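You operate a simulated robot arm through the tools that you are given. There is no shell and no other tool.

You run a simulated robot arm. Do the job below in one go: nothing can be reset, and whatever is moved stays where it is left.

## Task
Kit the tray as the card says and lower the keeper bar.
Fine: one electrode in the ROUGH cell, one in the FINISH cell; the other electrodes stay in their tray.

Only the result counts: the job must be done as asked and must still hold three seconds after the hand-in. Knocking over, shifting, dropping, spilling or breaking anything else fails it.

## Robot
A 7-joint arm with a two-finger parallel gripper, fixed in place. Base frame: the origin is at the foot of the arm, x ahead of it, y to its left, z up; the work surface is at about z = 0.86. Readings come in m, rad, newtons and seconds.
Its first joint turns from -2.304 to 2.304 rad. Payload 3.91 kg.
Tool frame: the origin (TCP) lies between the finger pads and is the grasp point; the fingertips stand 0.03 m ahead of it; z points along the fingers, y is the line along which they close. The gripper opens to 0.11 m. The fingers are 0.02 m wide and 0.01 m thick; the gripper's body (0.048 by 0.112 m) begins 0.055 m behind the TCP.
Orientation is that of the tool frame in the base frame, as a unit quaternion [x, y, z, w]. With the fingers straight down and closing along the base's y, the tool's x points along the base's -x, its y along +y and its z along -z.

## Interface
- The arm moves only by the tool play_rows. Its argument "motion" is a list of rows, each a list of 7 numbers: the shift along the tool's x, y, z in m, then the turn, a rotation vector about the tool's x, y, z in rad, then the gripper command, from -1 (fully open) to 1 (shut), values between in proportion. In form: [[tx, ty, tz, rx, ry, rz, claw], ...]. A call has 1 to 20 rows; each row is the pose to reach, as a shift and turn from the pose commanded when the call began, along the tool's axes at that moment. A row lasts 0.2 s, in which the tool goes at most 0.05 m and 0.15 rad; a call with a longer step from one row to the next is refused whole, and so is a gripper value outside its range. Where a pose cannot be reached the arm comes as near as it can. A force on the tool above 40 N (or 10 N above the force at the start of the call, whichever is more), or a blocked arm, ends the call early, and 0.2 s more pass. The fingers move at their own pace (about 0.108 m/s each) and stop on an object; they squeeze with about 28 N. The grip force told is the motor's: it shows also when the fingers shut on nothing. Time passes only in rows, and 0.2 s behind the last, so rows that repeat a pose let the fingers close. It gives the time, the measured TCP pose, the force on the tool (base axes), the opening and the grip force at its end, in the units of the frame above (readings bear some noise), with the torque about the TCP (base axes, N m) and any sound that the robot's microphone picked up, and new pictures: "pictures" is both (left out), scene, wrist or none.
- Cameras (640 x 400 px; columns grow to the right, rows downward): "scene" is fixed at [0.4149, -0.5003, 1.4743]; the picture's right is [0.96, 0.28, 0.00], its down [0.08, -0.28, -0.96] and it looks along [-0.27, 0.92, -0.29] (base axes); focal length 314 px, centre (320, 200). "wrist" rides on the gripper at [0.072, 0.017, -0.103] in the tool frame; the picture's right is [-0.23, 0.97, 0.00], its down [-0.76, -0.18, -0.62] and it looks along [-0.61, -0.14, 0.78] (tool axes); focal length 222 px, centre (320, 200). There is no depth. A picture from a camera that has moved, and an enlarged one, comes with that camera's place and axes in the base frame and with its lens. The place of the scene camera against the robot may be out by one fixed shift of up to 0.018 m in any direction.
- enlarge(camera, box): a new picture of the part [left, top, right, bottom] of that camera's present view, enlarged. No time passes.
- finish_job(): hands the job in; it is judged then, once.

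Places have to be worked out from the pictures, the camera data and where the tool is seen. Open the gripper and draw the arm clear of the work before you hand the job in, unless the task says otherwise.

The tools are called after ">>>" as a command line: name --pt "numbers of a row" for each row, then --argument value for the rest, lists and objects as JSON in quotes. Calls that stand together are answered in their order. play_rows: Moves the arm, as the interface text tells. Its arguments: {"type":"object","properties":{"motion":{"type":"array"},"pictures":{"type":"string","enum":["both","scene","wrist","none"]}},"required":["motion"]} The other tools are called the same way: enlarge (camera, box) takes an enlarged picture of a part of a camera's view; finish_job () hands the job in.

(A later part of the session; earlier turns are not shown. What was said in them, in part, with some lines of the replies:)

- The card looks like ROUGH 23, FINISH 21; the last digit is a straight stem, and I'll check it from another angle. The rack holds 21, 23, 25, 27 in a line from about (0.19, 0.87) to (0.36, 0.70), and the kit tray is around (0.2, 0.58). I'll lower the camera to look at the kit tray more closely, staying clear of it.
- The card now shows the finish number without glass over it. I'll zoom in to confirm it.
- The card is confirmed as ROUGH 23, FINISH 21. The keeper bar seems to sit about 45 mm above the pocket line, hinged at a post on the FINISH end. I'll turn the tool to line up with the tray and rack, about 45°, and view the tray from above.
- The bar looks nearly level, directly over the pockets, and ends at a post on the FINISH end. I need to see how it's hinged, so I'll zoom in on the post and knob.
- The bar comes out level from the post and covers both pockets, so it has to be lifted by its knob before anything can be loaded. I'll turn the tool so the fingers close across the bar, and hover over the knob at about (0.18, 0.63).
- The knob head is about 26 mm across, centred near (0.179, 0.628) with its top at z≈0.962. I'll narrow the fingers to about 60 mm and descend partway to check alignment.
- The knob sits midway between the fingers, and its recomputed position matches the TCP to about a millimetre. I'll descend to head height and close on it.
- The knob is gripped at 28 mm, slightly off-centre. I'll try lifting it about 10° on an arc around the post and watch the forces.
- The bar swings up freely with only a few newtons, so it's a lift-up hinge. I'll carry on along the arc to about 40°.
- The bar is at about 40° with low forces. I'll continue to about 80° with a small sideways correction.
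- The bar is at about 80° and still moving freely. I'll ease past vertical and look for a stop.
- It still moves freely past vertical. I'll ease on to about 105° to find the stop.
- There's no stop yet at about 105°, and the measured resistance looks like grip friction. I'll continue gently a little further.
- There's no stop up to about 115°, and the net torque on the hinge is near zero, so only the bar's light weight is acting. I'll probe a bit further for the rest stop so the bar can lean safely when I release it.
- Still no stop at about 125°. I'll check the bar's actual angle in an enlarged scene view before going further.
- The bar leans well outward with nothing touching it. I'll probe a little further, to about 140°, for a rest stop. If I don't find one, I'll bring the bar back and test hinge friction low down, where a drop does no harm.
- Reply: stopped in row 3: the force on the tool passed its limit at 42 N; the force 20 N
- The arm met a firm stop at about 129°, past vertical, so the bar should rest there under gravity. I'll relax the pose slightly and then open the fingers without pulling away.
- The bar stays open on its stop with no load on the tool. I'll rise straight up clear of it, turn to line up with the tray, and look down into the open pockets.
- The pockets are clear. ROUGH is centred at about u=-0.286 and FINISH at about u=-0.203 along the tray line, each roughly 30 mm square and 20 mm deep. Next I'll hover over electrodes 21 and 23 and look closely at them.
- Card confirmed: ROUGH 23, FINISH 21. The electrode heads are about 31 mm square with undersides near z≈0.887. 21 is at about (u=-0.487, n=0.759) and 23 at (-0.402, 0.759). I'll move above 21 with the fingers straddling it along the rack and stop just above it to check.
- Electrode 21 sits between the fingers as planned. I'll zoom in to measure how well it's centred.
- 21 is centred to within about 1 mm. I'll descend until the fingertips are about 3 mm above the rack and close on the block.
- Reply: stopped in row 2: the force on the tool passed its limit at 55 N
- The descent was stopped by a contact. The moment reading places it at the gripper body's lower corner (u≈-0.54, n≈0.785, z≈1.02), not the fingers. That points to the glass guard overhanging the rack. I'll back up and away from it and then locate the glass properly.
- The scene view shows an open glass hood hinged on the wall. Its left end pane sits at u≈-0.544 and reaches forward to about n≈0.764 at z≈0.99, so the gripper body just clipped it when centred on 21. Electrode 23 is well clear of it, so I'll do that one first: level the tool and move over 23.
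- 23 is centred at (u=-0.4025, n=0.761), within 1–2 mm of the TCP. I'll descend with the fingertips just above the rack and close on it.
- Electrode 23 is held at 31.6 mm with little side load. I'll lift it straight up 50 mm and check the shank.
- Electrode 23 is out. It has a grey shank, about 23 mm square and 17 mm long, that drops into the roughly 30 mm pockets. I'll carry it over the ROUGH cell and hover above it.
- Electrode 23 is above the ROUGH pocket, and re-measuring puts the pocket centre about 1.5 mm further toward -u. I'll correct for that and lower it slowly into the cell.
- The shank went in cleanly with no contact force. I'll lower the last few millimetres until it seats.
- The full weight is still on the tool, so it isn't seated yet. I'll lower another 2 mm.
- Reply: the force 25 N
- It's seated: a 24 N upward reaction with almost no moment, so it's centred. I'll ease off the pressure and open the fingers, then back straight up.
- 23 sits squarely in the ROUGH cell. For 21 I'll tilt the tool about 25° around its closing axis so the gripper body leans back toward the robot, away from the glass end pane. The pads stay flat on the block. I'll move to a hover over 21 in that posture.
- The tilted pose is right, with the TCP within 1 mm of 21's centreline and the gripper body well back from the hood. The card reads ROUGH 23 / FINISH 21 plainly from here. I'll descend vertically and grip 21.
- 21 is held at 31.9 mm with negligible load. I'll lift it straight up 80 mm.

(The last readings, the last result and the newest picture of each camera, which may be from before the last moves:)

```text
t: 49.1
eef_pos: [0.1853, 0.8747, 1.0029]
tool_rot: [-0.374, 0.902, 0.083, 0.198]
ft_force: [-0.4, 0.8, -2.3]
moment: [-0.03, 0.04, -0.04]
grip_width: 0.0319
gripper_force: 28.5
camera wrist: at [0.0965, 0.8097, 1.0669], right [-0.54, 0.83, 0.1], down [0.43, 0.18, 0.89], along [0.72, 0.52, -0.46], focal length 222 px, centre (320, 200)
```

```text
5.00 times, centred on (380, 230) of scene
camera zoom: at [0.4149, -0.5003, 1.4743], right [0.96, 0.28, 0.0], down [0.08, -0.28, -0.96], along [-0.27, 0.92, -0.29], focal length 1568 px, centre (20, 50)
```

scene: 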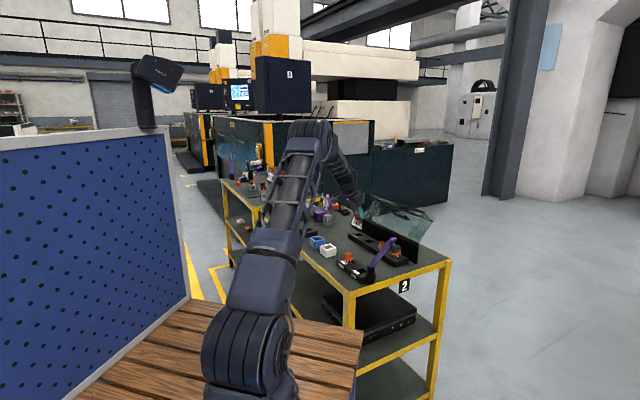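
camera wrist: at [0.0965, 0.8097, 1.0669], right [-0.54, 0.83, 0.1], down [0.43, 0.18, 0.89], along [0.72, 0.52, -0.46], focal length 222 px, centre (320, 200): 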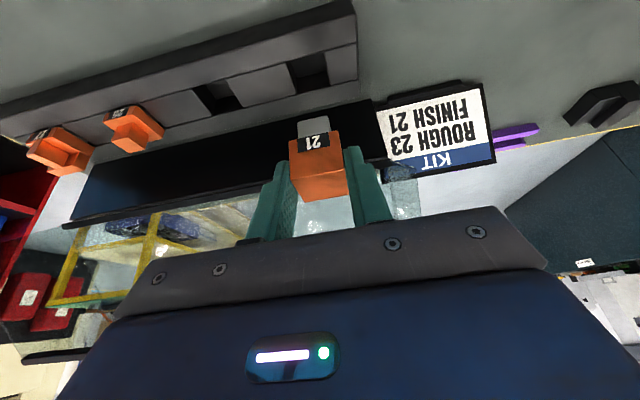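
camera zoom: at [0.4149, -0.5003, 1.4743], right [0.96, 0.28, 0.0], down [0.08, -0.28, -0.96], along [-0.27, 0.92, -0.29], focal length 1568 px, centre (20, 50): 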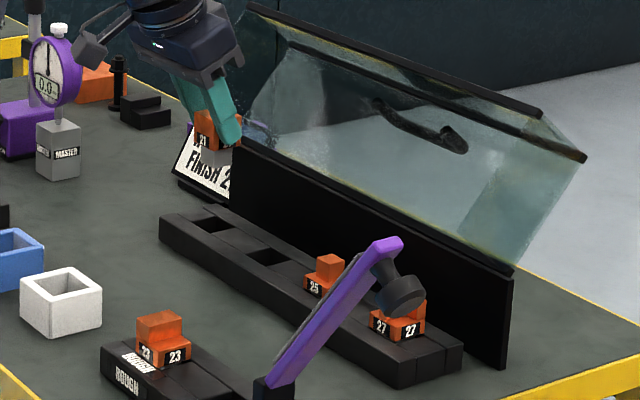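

21 is clear of the rack. I'll carry it in the same tilted posture over to the FINISH cell and hover above it.

>>> play_rows --pt "-0.0127 0 -0.0272 0 0 0 0.7" --pt "0.0046 -0.0283 -0.0353 0 0 0 0.7" --pt "0.0218 -0.0566 -0.0433 0 0 0 0.7" --pt "0.0391 -0.0849 -0.0514 0 0 0 0.7" --pt "0.0564 -0.1132 -0.0594 0 0 0 0.7" --pt "0.0737 -0.1416 -0.0675 0 0 0 0.7" --pt "0.0909 -0.1699 -0.0755 0 0 0 0.7" --pt "0.1082 -0.1982 -0.0836 0 0 0 0.7" --pt "0.1255 -0.2265 -0.0916 0 0 0 0.7" --pt "0.1427 -0.2548 -0.0997 0 0 0 0.7" --pt "0.16 -0.2831 -0.1077 0 0 0 0.7" --pt "0.1702 -0.2831 -0.0859 0 0 0 0.7" --pt "0.1803 -0.2831 -0.0642 0 0 0 0.7" --pt "0.1803 -0.2831 -0.0642 0 0 0 0.7"

>>> enlarge --camera "scene" --box '[325, 220, 405, 290]'

>>> enlarge --camera "wrist" --box '[210, 40, 430, 220]'

```text
t: 52.1
eef_pos: [0.2526, 0.5389, 0.9859]
tool_rot: [-0.375, 0.902, 0.083, 0.198]
ft_force: [0.0, -0.4, -2.7]
moment: [-0.02, 0.02, 0.0]
grip_width: 0.0319
gripper_force: 28.2
camera wrist: at [0.1623, 0.4742, 1.0492], right [-0.54, 0.83, 0.1], down [0.43, 0.18, 0.89], along [0.72, 0.52, -0.45], focal length 222 px, centre (320, 200)
```

scene: 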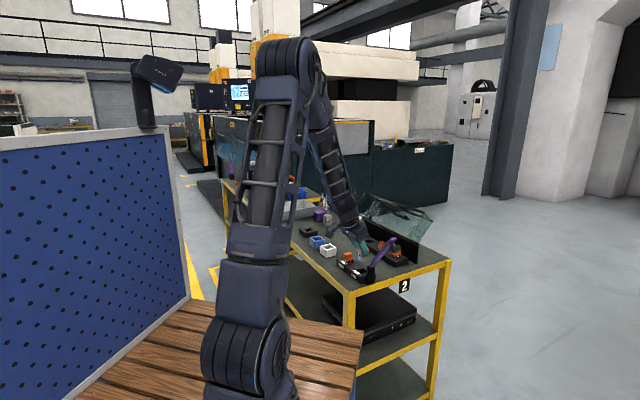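
wrist: 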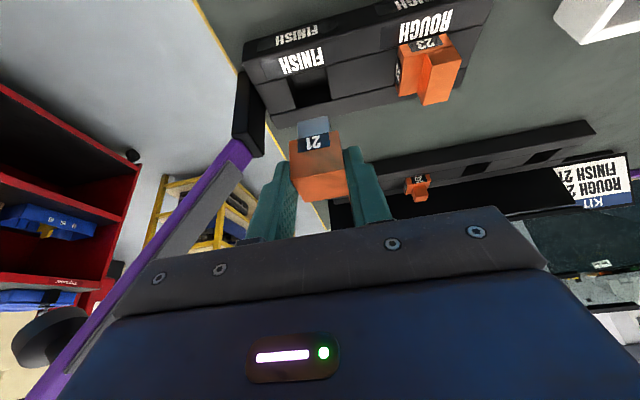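

```text
5.71 times, centred on (365, 255) of scene
camera zoom: at [0.4149, -0.5003, 1.4743], right [0.96, 0.28, 0.0], down [0.08, -0.28, -0.96], along [-0.27, 0.92, -0.29], focal length 1792 px, centre (63, -114)
```

zoom: 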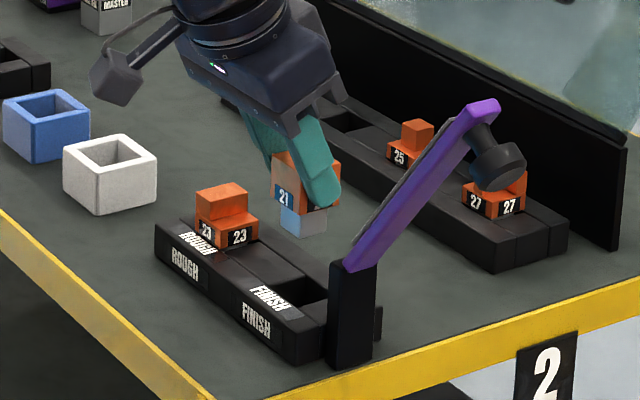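

```text
2.22 times, centred on (320, 130) of wrist
camera zoom: at [0.1623, 0.4742, 1.0492], right [-0.54, 0.83, 0.1], down [0.43, 0.18, 0.89], along [0.72, 0.52, -0.45], focal length 494 px, centre (320, 356)
```

zoom: 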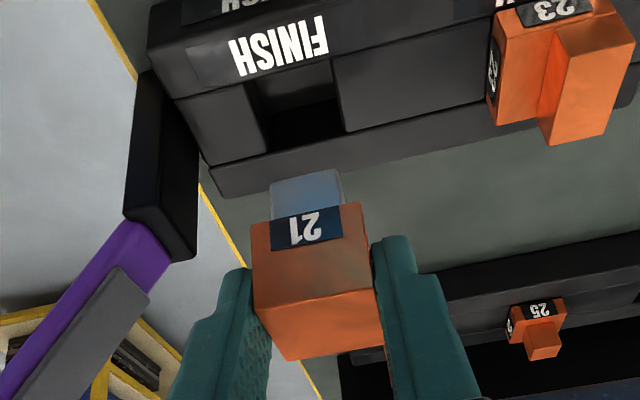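

21's shank is lined up over the FINISH pocket, with centres agreeing within 1–2 mm. I'll lower it vertically into the cell.

>>> play_rows --pt "0.005 0 0.0109 0 0 0 0.7" --pt "0.0106 0 0.0226 0 0 0 0.7" --pt "0.0148 0 0.0317 0 0 0 0.7" --pt "0.019 0 0.0408 0 0 0 0.7" --pt "0.0228 0 0.0489 0 0 0 0.7" --pt "0.0254 0 0.0544 0 0 0 0.7" --pt "0.0254 0 0.0544 0 0 0 0.7"

>>> enlarge --camera "scene" --box '[335, 230, 395, 285]'

```text
t: 53.7
eef_pos: [0.2529, 0.5406, 0.9243]
tool_rot: [-0.373, 0.902, 0.083, 0.199]
ft_force: [-0.3, 1.3, -2.5]
moment: [0.0, 0.02, 0.0]
grip_width: 0.032
gripper_force: 28.0
camera wrist: at [0.1629, 0.4748, 0.989], right [-0.54, 0.83, 0.1], down [0.43, 0.18, 0.89], along [0.72, 0.52, -0.45], focal length 222 px, centre (320, 200)
```

scene: 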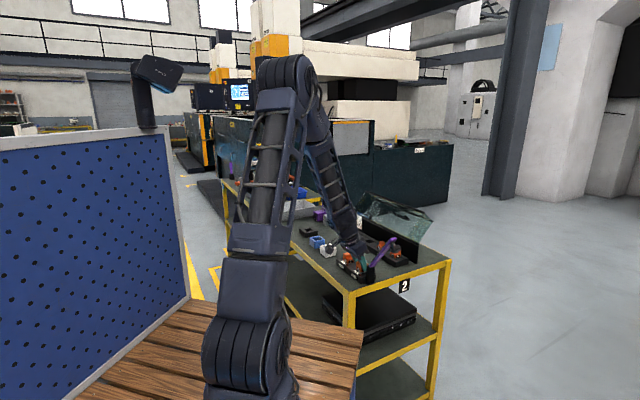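
wrist: 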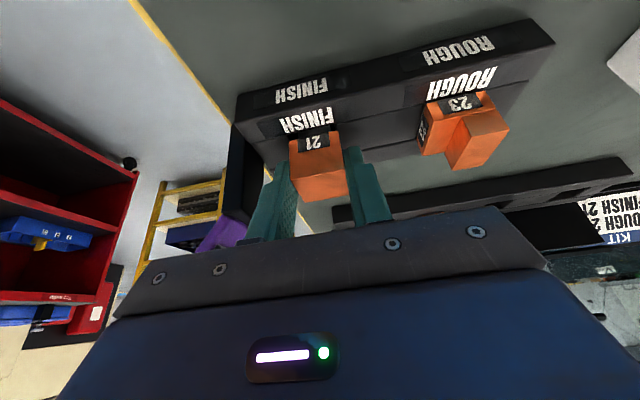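

```text
7.27 times, centred on (365, 258) of scene
camera zoom: at [0.4149, -0.5003, 1.4743], right [0.96, 0.28, 0.0], down [0.08, -0.28, -0.96], along [-0.27, 0.92, -0.29], focal length 2280 px, centre (-7, -218)
```

zoom: 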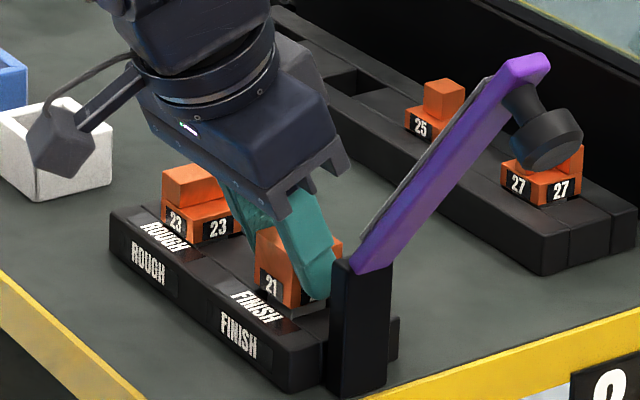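

The shank is inside the FINISH pocket with no contact. I'll lower the last few millimetres in small steps.

>>> play_rows --pt "0.0004 0 0.0009 0 0 0 0.7" --pt "0.0008 0 0.0018 0 0 0 0.7" --pt "0.0013 0 0.0027 0 0 0 0.7" --pt "0.0013 0 0.0027 0 0 0 0.7" --pictures "none"

```text
t: 54.7
eef_pos: [0.2522, 0.5413, 0.9237]
tool_rot: [-0.374, 0.902, 0.085, 0.2]
ft_force: [-4.0, -4.4, 23.4]
moment: [-0.1, -0.03, -0.05]
grip_width: 0.0321
gripper_force: 28.3
```

It's seated: about 23 N of reaction, at the same tool height as in the rack. I'll ease off, open the fingers, and back straight up.

>>> play_rows --pt "-0.0004 0 -0.0009 0 0 0 0.7" --pt "-0.0004 0 -0.0009 0 0 0 0.38" --pt "-0.0004 0 -0.0009 0 0 0 0.3" --pt "-0.0004 0 -0.0009 0 0 0 0.1" --pt "-0.0004 0 -0.0009 0 0 0 0.1" --pt "-0.0085 0 -0.0181 0 0 0 0.1" --pt "-0.0211 0 -0.0453 0 0 0 0.1" --pt "-0.038 0 -0.0816 0 0 0 0.1" --pt "-0.055 0 -0.118 0 0 0 0.1" --pt "-0.055 0 -0.118 0 0 0 0.1"

>>> enlarge --camera "scene" --box '[335, 225, 405, 290]'

>>> enlarge --camera "wrist" --box '[210, 0, 530, 180]'

```text
t: 56.9
eef_pos: [0.2539, 0.5397, 1.0529]
tool_rot: [-0.374, 0.902, 0.082, 0.198]
ft_force: [0.5, 0.4, -0.5]
moment: [-0.01, -0.01, 0.02]
grip_width: 0.0496
gripper_force: 0.2
camera wrist: at [0.1637, 0.4757, 1.1162], right [-0.54, 0.83, 0.1], down [0.43, 0.18, 0.89], along [0.72, 0.52, -0.45], focal length 222 px, centre (320, 200)
```

scene: 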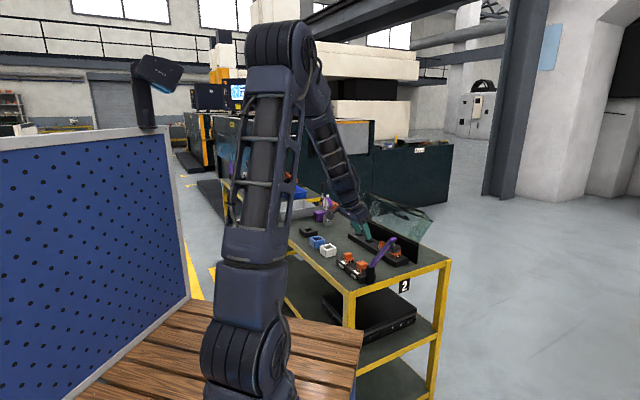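
wrist: 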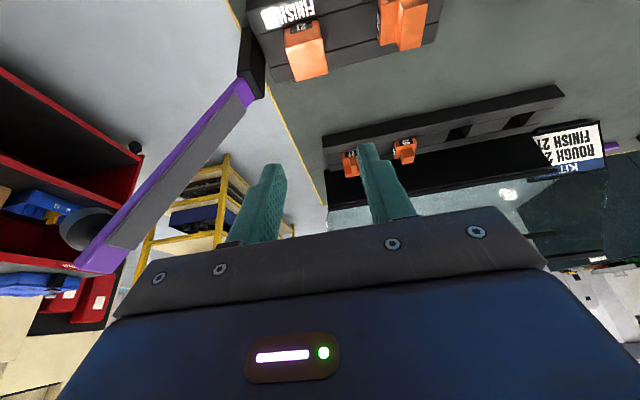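

```text
6.15 times, centred on (370, 258) of scene
camera zoom: at [0.4149, -0.5003, 1.4743], right [0.96, 0.28, 0.0], down [0.08, -0.28, -0.96], along [-0.27, 0.92, -0.29], focal length 1929 px, centre (12, -154)
```

zoom: 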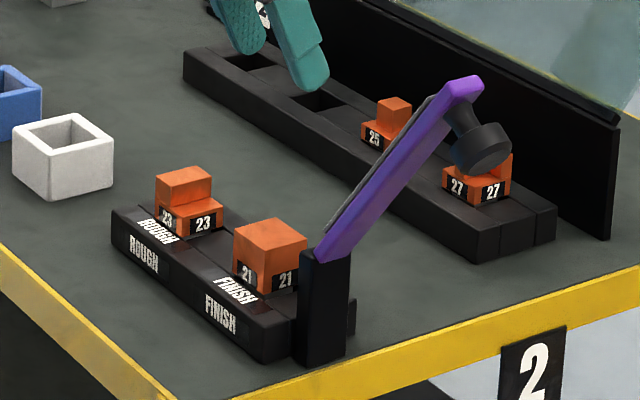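

```text
2.00 times, centred on (370, 90) of wrist
camera zoom: at [0.1637, 0.4757, 1.1162], right [-0.54, 0.83, 0.1], down [0.43, 0.18, 0.89], along [0.72, 0.52, -0.45], focal length 444 px, centre (220, 420)
```

zoom: 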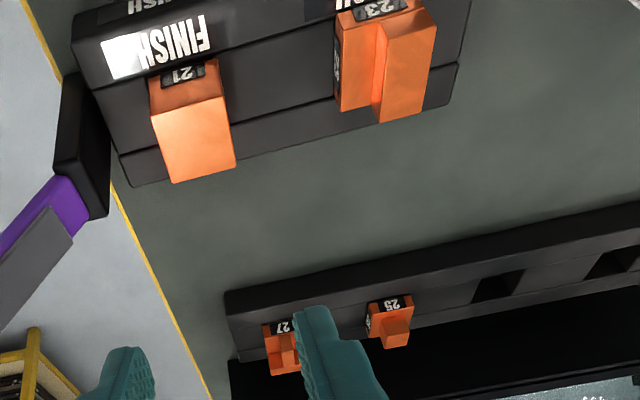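

Both electrodes are seated: 23 in ROUGH, 21 in FINISH, with 25 and 27 untouched in the rack. Next I'll lower the bar. First I'll rise and bring the tool back to vertical.

>>> play_rows --pt "-0.0141 0 -0.0302 0 0 0 0.0" --pt "-0.0282 0 -0.0604 0 0.1 0 0.0" --pt "-0.0423 0 -0.0906 0 0.22 0 0.0" --pt "-0.0423 0 -0.0906 0 0.34 0 0.0" --pt "-0.0423 0 -0.0906 0 0.436 0 0.0" --pt "-0.0423 0 -0.0906 0 0.436 0 0.0" --pictures "none"

```text
t: 58.3
eef_pos: [0.2523, 0.5407, 1.1523]
tool_rot: [-0.384, 0.923, 0.001, -0.001]
ft_force: [0.0, -0.1, 0.8]
moment: [0.0, 0.01, -0.03]
grip_width: 0.0551
gripper_force: 0.0
```

The tool is vertical again. I'll rotate it to close across the bar and move high above the knob's open position, about (0.39, 0.416).

>>> play_rows --pt "-0.0009 -0.0169 0 0 0 0.143 0.0" --pt "-0.0018 -0.0338 0 0 0 0.286 0.0" --pt "-0.0027 -0.0506 0 0 0 0.428 0.0" --pt "-0.0036 -0.0675 0 0 0 0.571 0.0" --pt "-0.0045 -0.0844 0 0 0 0.714 0.0" --pt "-0.0054 -0.1013 0 0 0 0.857 0.0" --pt "-0.0063 -0.1182 0 0 0 1.0 0.0" --pt "-0.0072 -0.135 0 0 0 1.142 0.0" --pt "-0.0081 -0.1519 0 0 0 1.285 0.0" --pt "-0.009 -0.1688 0 0 0 1.428 0.0" --pt "-0.0099 -0.1857 0 0 0 1.571 0.0" --pt "-0.0099 -0.1857 0 0 0 1.571 0.0"

>>> enlarge --camera "wrist" --box '[210, 40, 430, 220]'

```text
t: 60.9
eef_pos: [0.3925, 0.4156, 1.1528]
tool_rot: [0.383, 0.924, 0.0, -0.001]
ft_force: [-0.3, -0.1, 0.1]
moment: [0.01, -0.01, 0.03]
grip_width: 0.055
gripper_force: 0.0
camera wrist: at [0.3522, 0.4789, 1.2558], right [0.85, 0.53, 0.0], down [0.41, -0.66, 0.62], along [0.33, -0.53, -0.78], focal length 222 px, centre (320, 200)
```

scene: 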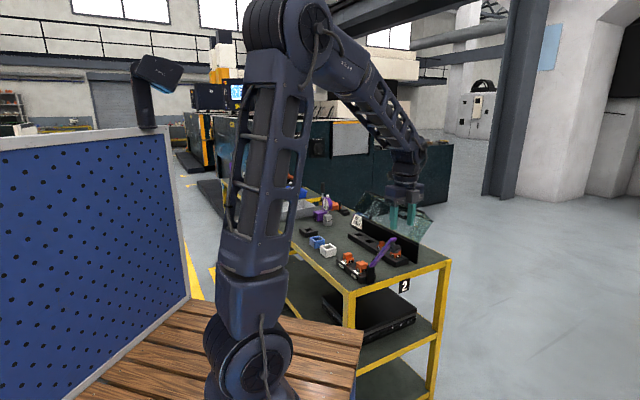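
wrist: 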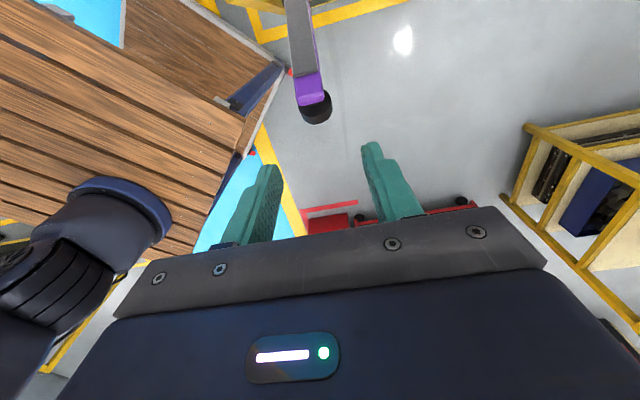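

```text
2.22 times, centred on (320, 130) of wrist
camera zoom: at [0.3522, 0.4789, 1.2558], right [0.85, 0.53, 0.0], down [0.41, -0.66, 0.62], along [0.33, -0.53, -0.78], focal length 494 px, centre (320, 356)
```

zoom: 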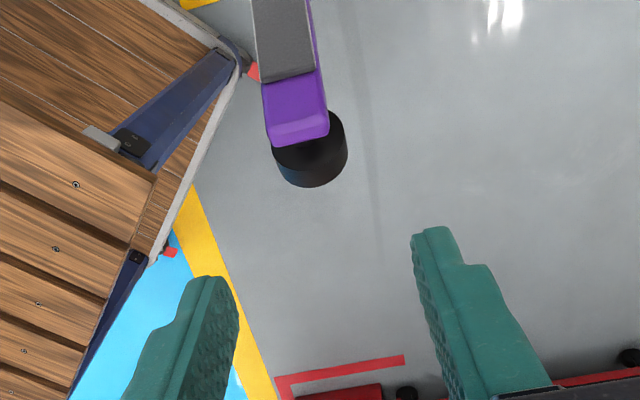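

The knob lies below, in line with the fingers. I'll descend to the pose where I released it and check before closing.

>>> play_rows --pt "0.001 -0.0005 0.035 0 0 0 0.0" --pt "0.0032 -0.001 0.07 0 0 0 0.0" --pt "0.0032 -0.001 0.095 0 0 0 0.0" --pt "0.0032 -0.001 0.1145 0 0 0 0.0" --pt "0.0032 -0.001 0.1145 0 0 0 0.0"

>>> enlarge --camera "wrist" --box '[220, 90, 420, 260]'

>>> enlarge --camera "scene" --box '[340, 210, 430, 290]'

```text
t: 62.1
eef_pos: [0.388, 0.417, 1.0372]
tool_rot: [0.382, 0.924, 0.0, -0.001]
ft_force: [0.8, -0.7, 0.4]
moment: [0.03, 0.01, -0.01]
grip_width: 0.0549
gripper_force: 0.0
camera wrist: at [0.3483, 0.4805, 1.1415], right [0.85, 0.53, 0.0], down [0.42, -0.66, 0.62], along [0.33, -0.53, -0.78], focal length 222 px, centre (320, 200)
```

scene: 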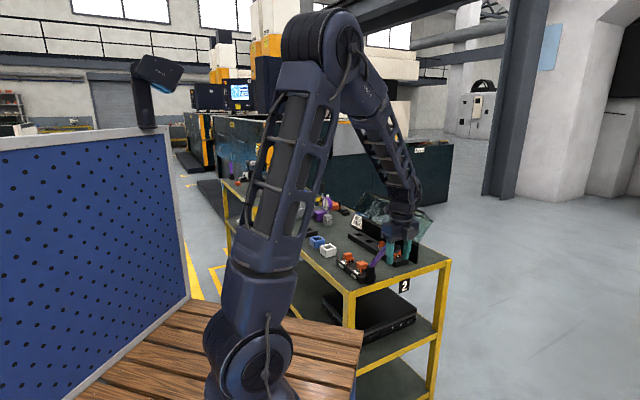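
wrist: 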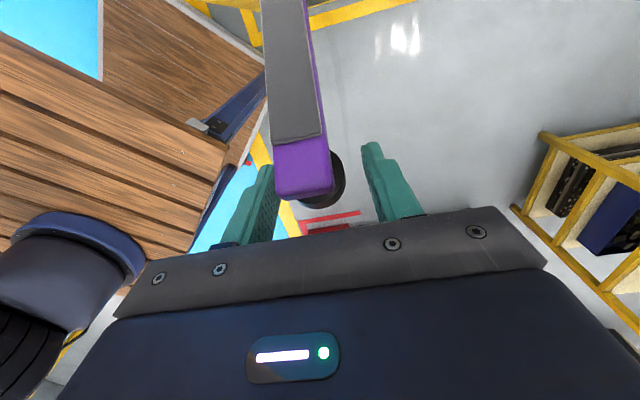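

```text
2.35 times, centred on (320, 175) of wrist
camera zoom: at [0.3483, 0.4805, 1.1415], right [0.85, 0.53, 0.0], down [0.42, -0.66, 0.62], along [0.33, -0.53, -0.78], focal length 523 px, centre (320, 259)
```

zoom: 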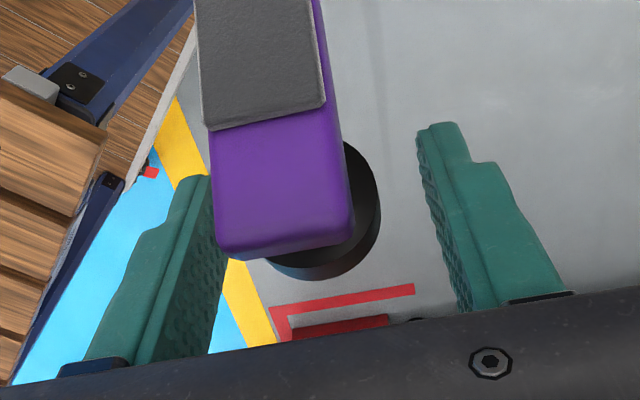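

```text
5.00 times, centred on (385, 250) of scene
camera zoom: at [0.4149, -0.5003, 1.4743], right [0.96, 0.28, 0.0], down [0.08, -0.28, -0.96], along [-0.27, 0.92, -0.29], focal length 1568 px, centre (-5, -50)
```

zoom: 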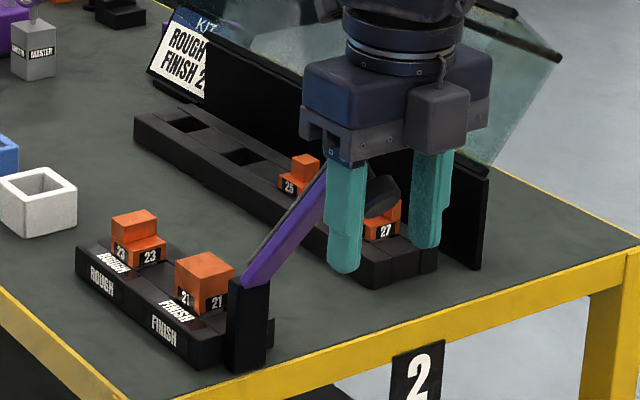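

The knob is between the fingers and the bar hasn't moved. I'll close on the knob and start swinging the bar back along the same arc.

>>> play_rows --pt "0 0 0 0 0 0 0.3" --pt "0 0 0 0 0 0 0.7" --pt "0 0 0 0 0 0 0.7" --pt "0.0055 0 -0.0062 0 0 0 0.7" --pt "0.0111 0 -0.0122 0 0 0 0.7" --pt "0.0219 0 -0.0222 0 0 0 0.7" --pt "0.0337 0 -0.0312 0 0 0 0.7" --pt "0.0461 0 -0.0391 0 0 0 0.7" --pt "0.0461 0 -0.0391 0 0 0 0.7"

```text
t: 64.1
eef_pos: [0.3555, 0.451, 1.0758]
tool_rot: [0.382, 0.924, -0.001, 0.0]
ft_force: [3.8, 3.8, -17.6]
moment: [-1.0, -0.99, -0.08]
grip_width: 0.0283
gripper_force: 44.5
camera wrist: at [0.3159, 0.5141, 1.1803], right [0.85, 0.53, 0.0], down [0.42, -0.66, 0.62], along [0.33, -0.53, -0.78], focal length 222 px, centre (320, 200)
```

scene: 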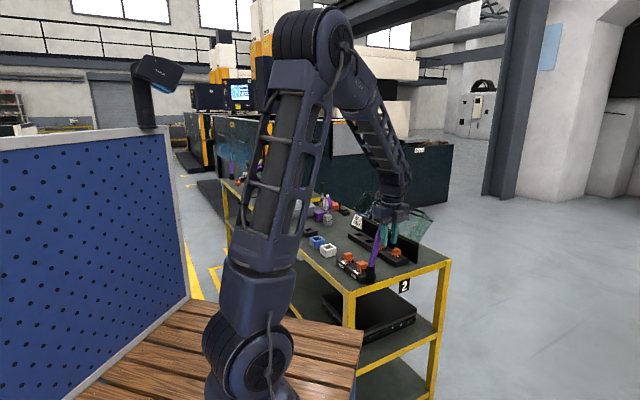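
wrist: 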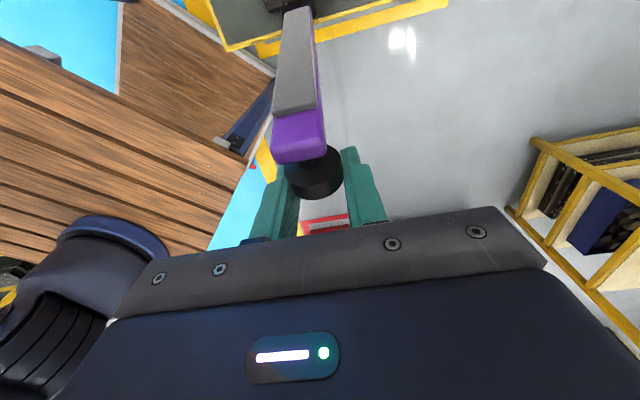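

The bar is following. A steady 15 N inward pull tells me my radius is slightly large, so I'll trim it and continue over the top.

>>> play_rows --pt "0.0134 0.0003 -0.0063 0 0 0 0.7" --pt "0.0269 0.0003 -0.0118 0 0 0 0.7" --pt "0.041 0.0003 -0.0162 0 0 0 0.7" --pt "0.0553 0.0003 -0.0194 0 0 0 0.7" --pt "0.0699 0.0003 -0.0214 0 0 0 0.7" --pt "0.0846 0.0003 -0.022 0 0 0 0.7" --pt "0.0994 0.0003 -0.0214 0 0 0 0.7" --pt "0.0994 0.0003 -0.0214 0 0 0 0.7"

```text
t: 65.9
eef_pos: [0.2858, 0.5203, 1.0973]
tool_rot: [0.382, 0.924, -0.001, -0.001]
ft_force: [1.2, -7.4, -12.7]
moment: [-0.75, -0.63, 0.11]
grip_width: 0.0282
gripper_force: 45.0
camera wrist: at [0.2453, 0.5846, 1.2021], right [0.85, 0.53, 0.0], down [0.42, -0.66, 0.62], along [0.33, -0.53, -0.78], focal length 222 px, centre (320, 200)
```

scene: 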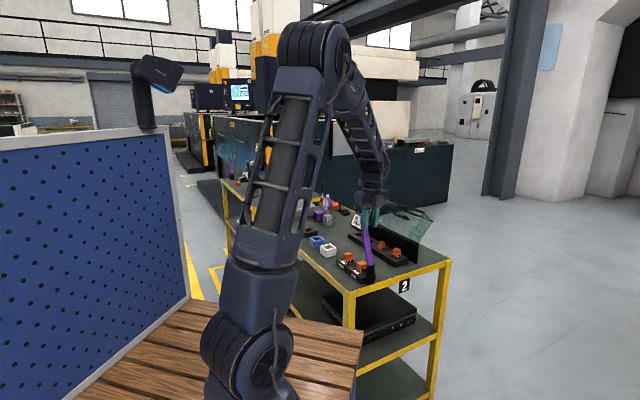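
wrist: 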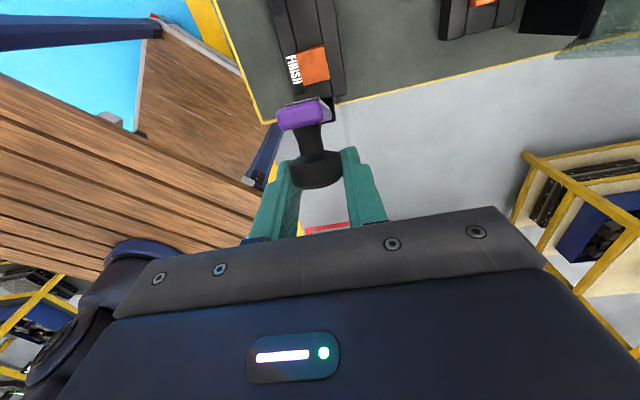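

The bar is nearly vertical on the way back, with low forces. I'll trim the radius again and keep lowering toward the tray.

>>> play_rows --pt "0.0145 -0.0001 0.0024 0 0 0 0.7" --pt "0.0288 -0.0002 0.0056 0 0 0 0.7" --pt "0.0428 -0.0002 0.01 0 0 0 0.7" --pt "0.0563 -0.0002 0.0156 0 0 0 0.7" --pt "0.0693 -0.0002 0.0224 0 0 0 0.7" --pt "0.0817 -0.0002 0.0303 0 0 0 0.7" --pt "0.0933 -0.0002 0.0392 0 0 0 0.7" --pt "0.0933 -0.0002 0.0392 0 0 0 0.7"

```text
t: 67.7
eef_pos: [0.2193, 0.5866, 1.0595]
tool_rot: [0.382, 0.924, -0.001, -0.002]
ft_force: [9.2, -4.7, -3.5]
moment: [-0.71, -0.74, -0.06]
grip_width: 0.0283
gripper_force: 45.3
camera wrist: at [0.1795, 0.6504, 1.1629], right [0.85, 0.53, 0.0], down [0.42, -0.66, 0.62], along [0.33, -0.53, -0.78], focal length 222 px, centre (320, 200)
```

scene: 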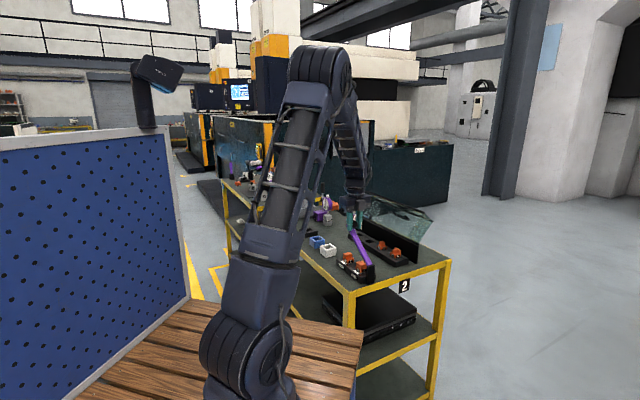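
wrist: 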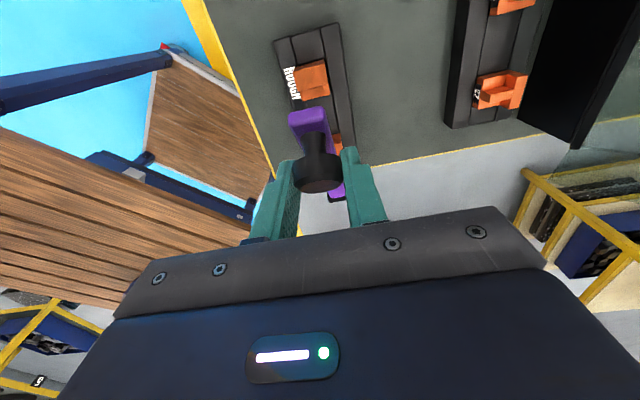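

The bar is down to about 40° and tracking well. I'll lower it to about 10° above the electrodes and look before the final touch-down.

>>> play_rows --pt "0.0107 0.0001 0.01 0 0 0 0.7" --pt "0.0205 0.0001 0.0208 0 0 0 0.7" --pt "0.0294 0.0001 0.0324 0 0 0 0.7" --pt "0.0373 0.0001 0.0448 0 0 0 0.7" --pt "0.0442 0.0001 0.0577 0 0 0 0.7" --pt "0.0501 0.0001 0.0711 0 0 0 0.7" --pt "0.0501 0.0001 0.0711 0 0 0 0.7"

>>> enlarge --camera "scene" --box '[335, 225, 395, 285]'

```text
t: 69.3
eef_pos: [0.1843, 0.6217, 0.9877]
tool_rot: [0.383, 0.924, -0.001, 0.0]
ft_force: [19.8, -2.6, 0.0]
moment: [-0.54, -0.88, 0.09]
grip_width: 0.0282
gripper_force: 45.0
camera wrist: at [0.1445, 0.6853, 1.0919], right [0.85, 0.53, 0.0], down [0.41, -0.66, 0.62], along [0.33, -0.53, -0.78], focal length 222 px, centre (320, 200)
```

scene: 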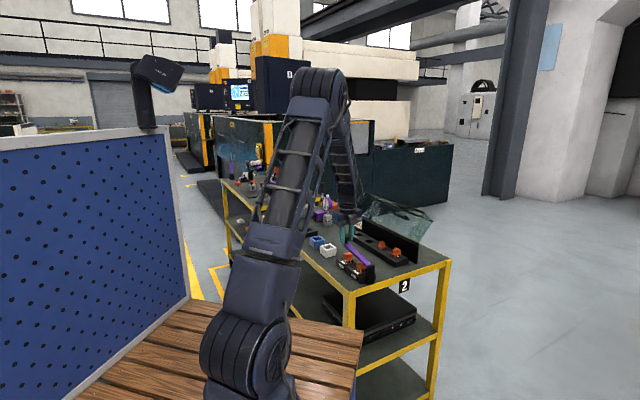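
wrist: 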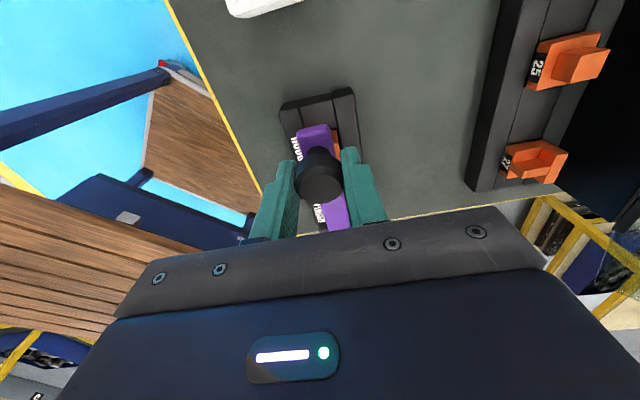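

```text
6.67 times, centred on (365, 255) of scene
camera zoom: at [0.4149, -0.5003, 1.4743], right [0.96, 0.28, 0.0], down [0.08, -0.28, -0.96], along [-0.27, 0.92, -0.29], focal length 2090 px, centre (20, -167)
```

zoom: 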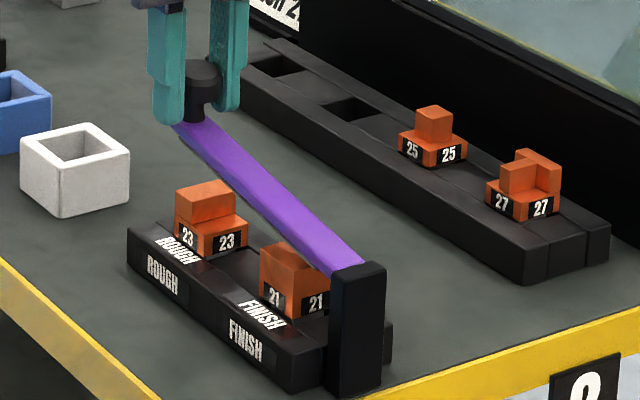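

The bar is about 10° above the tray and both electrodes sit under it. I'll lower it slowly with small side corrections, watching for contact.

>>> play_rows --pt "0.0006 0.0004 0.004 0 0 0 0.7" --pt "0.0016 0.0006 0.008 0 0 0 0.7" --pt "0.0027 0.0006 0.012 0 0 0 0.7" --pt "0.0037 0.0006 0.016 0 0 0 0.7" --pt "0.0046 0.0006 0.0195 0 0 0 0.7" --pt "0.0046 0.0006 0.0195 0 0 0 0.7"

>>> enlarge --camera "scene" --box '[335, 230, 390, 285]'

```text
t: 70.7
eef_pos: [0.1804, 0.6243, 0.9693]
tool_rot: [0.381, 0.925, 0.0, -0.001]
ft_force: [3.8, 12.7, 9.5]
moment: [-0.82, -1.04, 0.02]
grip_width: 0.0283
gripper_force: 45.1
camera wrist: at [0.1403, 0.6893, 1.0732], right [0.85, 0.53, 0.0], down [0.42, -0.66, 0.62], along [0.33, -0.53, -0.78], focal length 222 px, centre (320, 200)
```

scene: 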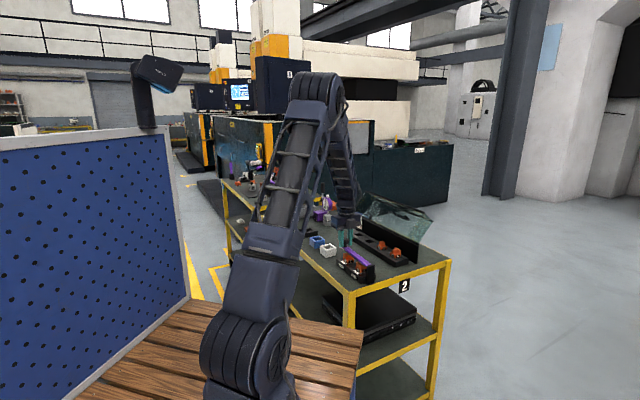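
wrist: 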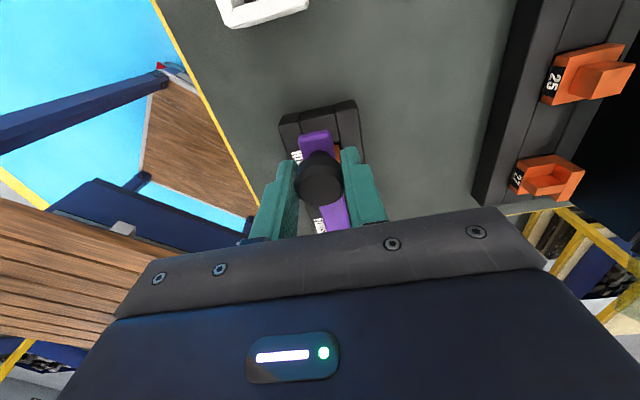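

```text
7.27 times, centred on (362, 258) of scene
camera zoom: at [0.4149, -0.5003, 1.4743], right [0.96, 0.28, 0.0], down [0.08, -0.28, -0.96], along [-0.27, 0.92, -0.29], focal length 2280 px, centre (11, -218)
```

zoom: 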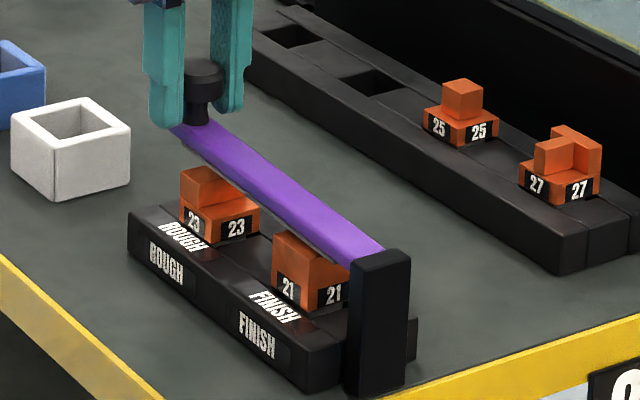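

The bar is about 2° from closed with no contact on the electrodes yet; the forces balance out as grip friction only. I'll keep lowering gently.

>>> play_rows --pt "0.0002 0.0004 0.0013 0 0 0 0.7" --pt "0.0004 0.0006 0.0026 0 0 0 0.7" --pt "0.0006 0.0006 0.004 0 0 0 0.7" --pt "0.0006 0.0006 0.004 0 0 0 0.7"

>>> enlarge --camera "scene" --box '[335, 230, 390, 285]'

```text
t: 71.7
eef_pos: [0.1796, 0.6266, 0.9642]
tool_rot: [0.382, 0.924, -0.001, -0.001]
ft_force: [-9.1, 10.5, 9.0]
moment: [-0.66, -0.67, 0.11]
grip_width: 0.0285
gripper_force: 45.1
camera wrist: at [0.1398, 0.6899, 1.0686], right [0.85, 0.53, 0.0], down [0.42, -0.66, 0.62], along [0.33, -0.53, -0.78], focal length 222 px, centre (320, 200)
```

scene: 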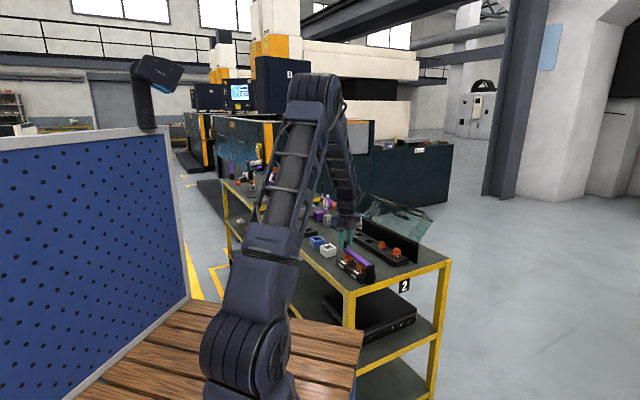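
wrist: 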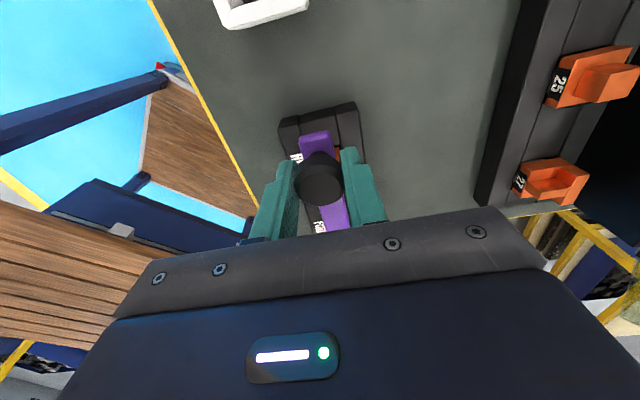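

```text
7.27 times, centred on (362, 258) of scene
camera zoom: at [0.4149, -0.5003, 1.4743], right [0.96, 0.28, 0.0], down [0.08, -0.28, -0.96], along [-0.27, 0.92, -0.29], focal length 2280 px, centre (11, -218)
```

zoom: 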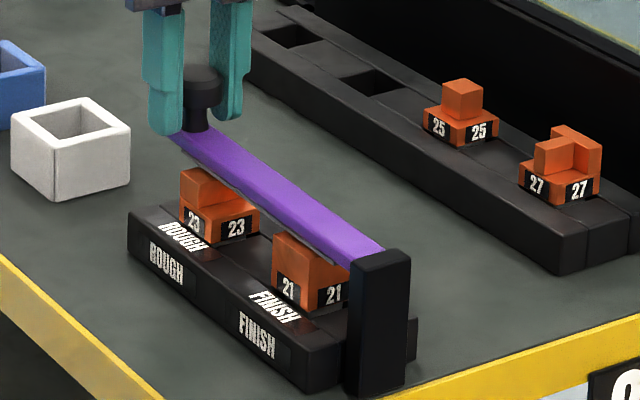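

Almost closed: TCP z is 0.964, versus 0.962 when the bar was originally down. I'll lower the last couple of millimetres.

>>> play_rows --pt "0.0004 0.0 0.0008 0 0 0 0.7" --pt "0.0007 0.0 0.0016 0 0 0 0.7" --pt "0.0009 0.0 0.0024 0 0 0 0.7" --pt "0.0009 0.0 0.0024 0 0 0 0.7" --pictures "none"

```text
t: 72.7
eef_pos: [0.1797, 0.6268, 0.9624]
tool_rot: [0.382, 0.924, 0.0, -0.002]
ft_force: [-12.5, 2.6, 8.3]
moment: [-0.66, -0.64, -0.17]
grip_width: 0.028
gripper_force: 45.3
```

The bar is back at its original height, but there's no clear contact signature yet. I'll press very slightly to confirm it's down.

>>> play_rows --pt "0.0003 0.0 0.0005 0 0 0 0.7" --pt "0.0005 0.0 0.001 0 0 0 0.7" --pt "0.0005 0.0 0.0015 0 0 0 0.7" --pt "0.0005 0.0 0.0015 0 0 0 0.7" --pictures "none"

```text
t: 73.7
eef_pos: [0.1807, 0.627, 0.9609]
tool_rot: [0.382, 0.924, 0.0, -0.002]
ft_force: [-13.4, -3.4, 8.0]
moment: [-0.71, -0.74, 0.05]
grip_width: 0.028
gripper_force: 45.0
```

There's still no rise in force, and the bar may be able to go slightly below where it started. I'll look closely at the gap between the bar and the electrodes.

>>> enlarge --camera "scene" --box '[345, 245, 380, 275]'

>>> enlarge --camera "scene" --box '[338, 235, 368, 262]'

>>> enlarge --camera "wrist" --box '[260, 90, 390, 240]'

```text
13.33 times, centred on (362, 260) of scene
camera zoom: at [0.4149, -0.5003, 1.4743], right [0.96, 0.28, 0.0], down [0.08, -0.28, -0.96], along [-0.27, 0.92, -0.29], focal length 4180 px, centre (-247, -600)
```

zoom: 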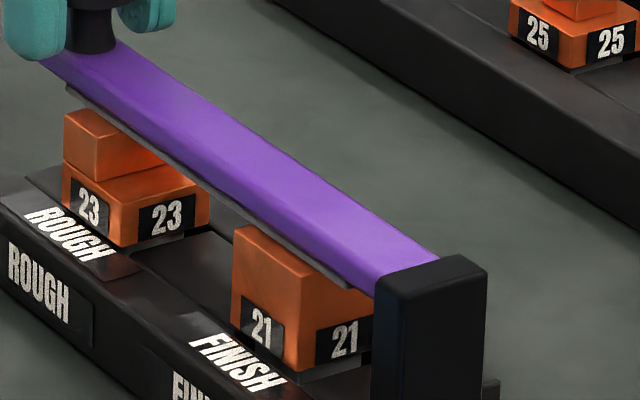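

```text
14.81 times, centred on (353, 248) of scene
camera zoom: at [0.4149, -0.5003, 1.4743], right [0.96, 0.28, 0.0], down [0.08, -0.28, -0.96], along [-0.27, 0.92, -0.29], focal length 4645 px, centre (-169, -518)
```

zoom: 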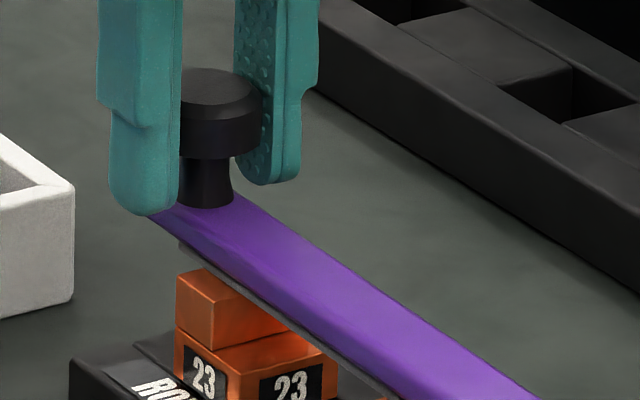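

```text
2.67 times, centred on (325, 165) of wrist
camera zoom: at [0.1394, 0.6903, 1.0646], right [0.85, 0.53, 0.0], down [0.42, -0.66, 0.62], along [0.33, -0.53, -0.78], focal length 592 px, centre (307, 293)
```

zoom: 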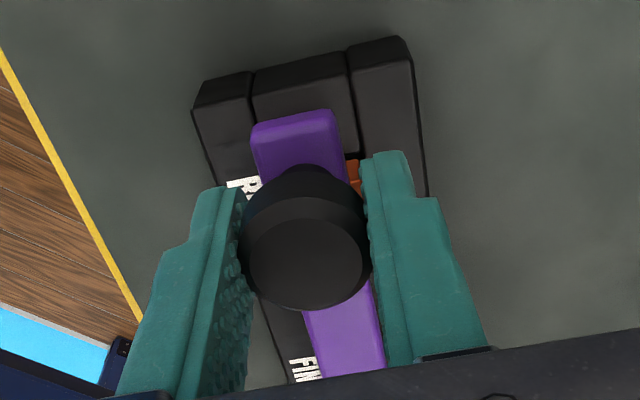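

The pad is very close to the electrode tops but contact isn't confirmed. I'll lower in 1 mm steps until the force clearly rises.

>>> play_rows --pt "0.0002 0.0 0.0005 0 0 0 0.7" --pt "0.0003 0.0 0.001 0 0 0 0.7" --pt "0.0003 0.0 0.0015 0 0 0 0.7" --pt "0.0003 0.0 0.0015 0 0 0 0.7" --pictures "none"

```text
t: 74.7
eef_pos: [0.1779, 0.6277, 0.9607]
tool_rot: [0.382, 0.924, 0.0, -0.001]
ft_force: [-8.2, -13.1, 20.8]
moment: [-0.9, -0.71, -0.03]
grip_width: 0.0284
gripper_force: 45.0
```

Now there's a clear reaction: 21 N up, with positive torque about the hinge, so the bar is down on its seat. I'll ease the pressure, open the fingers evenly, and back straight up.

>>> play_rows --pt "0.0 0.0 -0.0007 0 0 0 0.7" --pt "0.0 0.0 -0.0007 0 0 0 0.45" --pt "0.0 0.0 -0.0007 0 0 0 0.3" --pt "0.0 0.0 -0.0007 0 0 0 0.0" --pt "0.0 0.0 -0.0007 0 0 0 0.0" --pt "0.0 0.0 -0.015 0 0 0 0.0" --pt "0.0 0.0 -0.045 0 0 0 0.0" --pt "0.0 0.0 -0.085 0 0 0 0.0" --pt "0.0 0.0 -0.125 0 0 0 0.0" --pt "0.0 0.0 -0.125 0 0 0 0.0"

>>> enlarge --camera "scene" --box '[338, 235, 383, 278]'

>>> enlarge --camera "wrist" --box '[250, 60, 400, 230]'

```text
t: 76.9
eef_pos: [0.1794, 0.6282, 1.0838]
tool_rot: [0.382, 0.924, 0.0, -0.001]
ft_force: [-0.4, 0.2, 0.0]
moment: [-0.02, 0.01, -0.01]
grip_width: 0.055
gripper_force: 0.0
camera wrist: at [0.1398, 0.6915, 1.1879], right [0.85, 0.53, 0.0], down [0.42, -0.66, 0.62], along [0.33, -0.53, -0.78], focal length 222 px, centre (320, 200)
```

scene: 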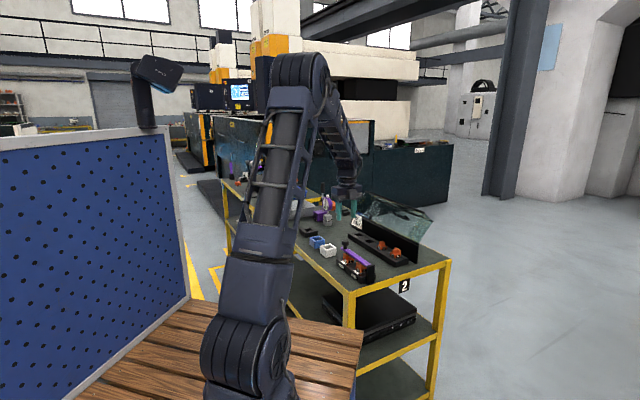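
wrist: 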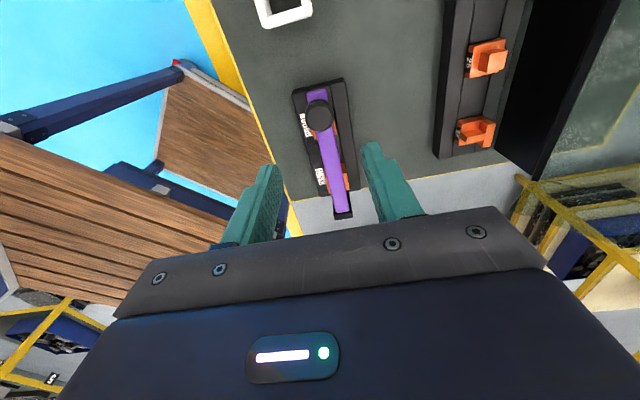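

```text
9.30 times, centred on (360, 256) of scene
camera zoom: at [0.4149, -0.5003, 1.4743], right [0.96, 0.28, 0.0], down [0.08, -0.28, -0.96], along [-0.27, 0.92, -0.29], focal length 2917 px, centre (-57, -326)
```

zoom: 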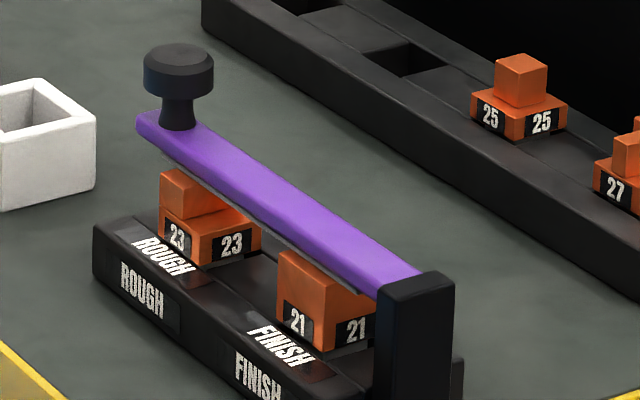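

```text
2.35 times, centred on (325, 145) of wrist
camera zoom: at [0.1398, 0.6915, 1.1879], right [0.85, 0.53, 0.0], down [0.42, -0.66, 0.62], along [0.33, -0.53, -0.78], focal length 523 px, centre (308, 329)
```

zoom: 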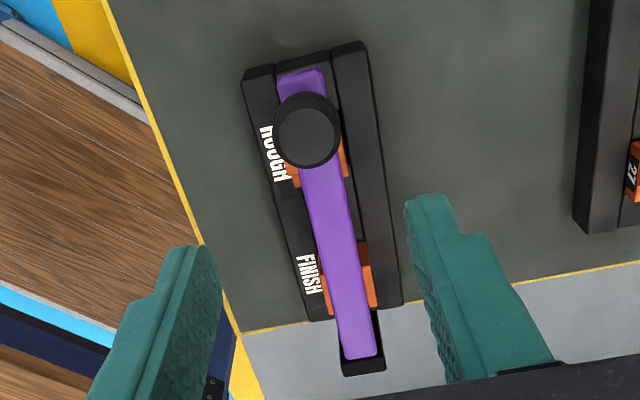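

The bar is down flat over both electrodes at its original closed height, and nothing else has moved. I'll raise the arm well clear, open the gripper fully, and take a final look.

>>> play_rows --pt "0.0 0.0 -0.035 0 0 0 -0.3" --pt "0.008 -0.006 -0.07 0 0 0 -0.7" --pt "0.018 -0.013 -0.105 0 0 0 -1" --pt "0.028 -0.02 -0.14 0 0 0 -1" --pt "0.038 -0.027 -0.175 0 0 0 -1" --pt "0.0467 -0.0339 -0.21 0 0 0 -1" --pt "0.0467 -0.0339 -0.21 0 0 0 -1" --pt "0.0467 -0.0339 -0.21 0 0 0 -1"

>>> enlarge --camera "scene" --box '[330, 200, 440, 290]'

>>> enlarge --camera "scene" --box '[340, 238, 380, 278]'

```text
t: 78.7
eef_pos: [0.1214, 0.6373, 1.2931]
tool_rot: [0.382, 0.924, 0.0, -0.001]
ft_force: [0.0, -1.0, 0.4]
moment: [0.02, 0.0, -0.03]
grip_width: 0.1102
gripper_force: 0.1
camera wrist: at [0.0822, 0.7001, 1.398], right [0.85, 0.53, 0.0], down [0.42, -0.66, 0.62], along [0.33, -0.53, -0.78], focal length 222 px, centre (320, 200)
```

scene: 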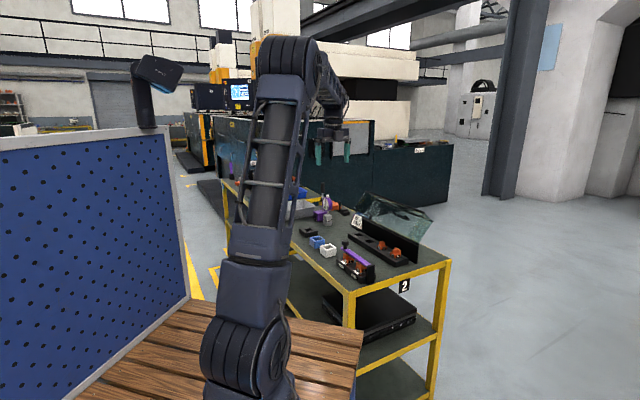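
wrist: 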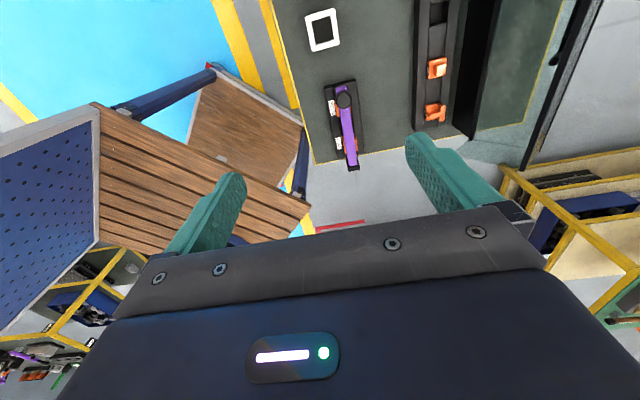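

```text
4.44 times, centred on (385, 245) of scene
camera zoom: at [0.4149, -0.5003, 1.4743], right [0.96, 0.28, 0.0], down [0.08, -0.28, -0.96], along [-0.27, 0.92, -0.29], focal length 1394 px, centre (31, 0)
```

zoom: 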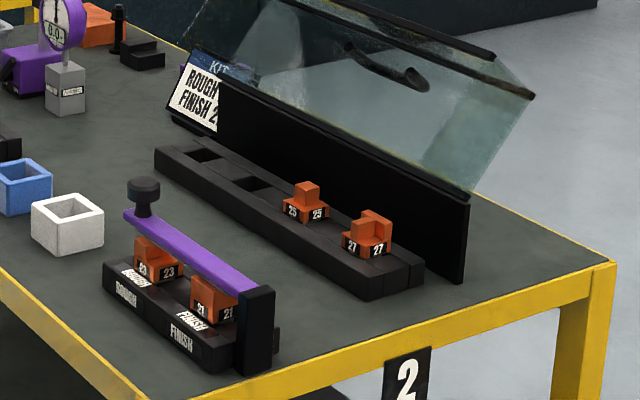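

```text
10.00 times, centred on (360, 258) of scene
camera zoom: at [0.4149, -0.5003, 1.4743], right [0.96, 0.28, 0.0], down [0.08, -0.28, -0.96], along [-0.27, 0.92, -0.29], focal length 3135 px, centre (-80, -380)
```

zoom: 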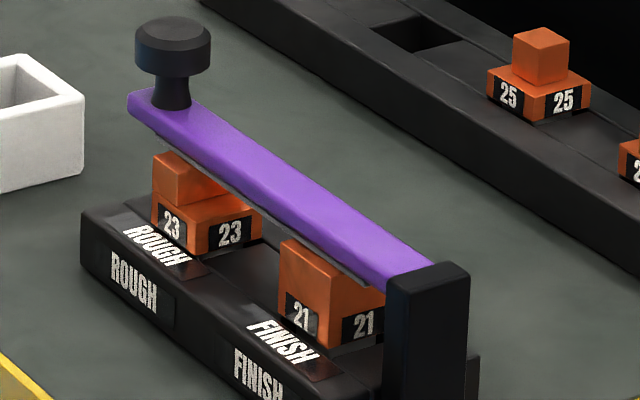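

Everything reads as required. 23 is in ROUGH and 21 in FINISH, the keeper bar is down over both, 25 and 27 are still in the rack, and the hood hasn't moved. The arm is clear with the gripper open, so I'm handing the job in.

>>> finish_job

```text
The job is handed in.
```

The tray is kitted as the card says: electrode 23 is in the ROUGH cell and electrode 21 is in the FINISH cell. The keeper bar is lowered over both. I've handed the job in, but no result has come back yet.

- **Other electrodes:** 25 and 27 stayed in their rack throughout.
- **Keeper bar:** it started down over the empty cells, so I swung it up by its knob, loaded both electrodes, and swung it back until it pressed on its seat.
- **Contact with the glass hood:** on my first approach to 21 the gripper body bumped the end pane of the open hood, with a peak force of about 55 N. I backed off and picked 21 up with the tool tilted instead. The hood shows no visible movement or damage in the later pictures.

The arm was clear of the work with the gripper fully open at hand-in.
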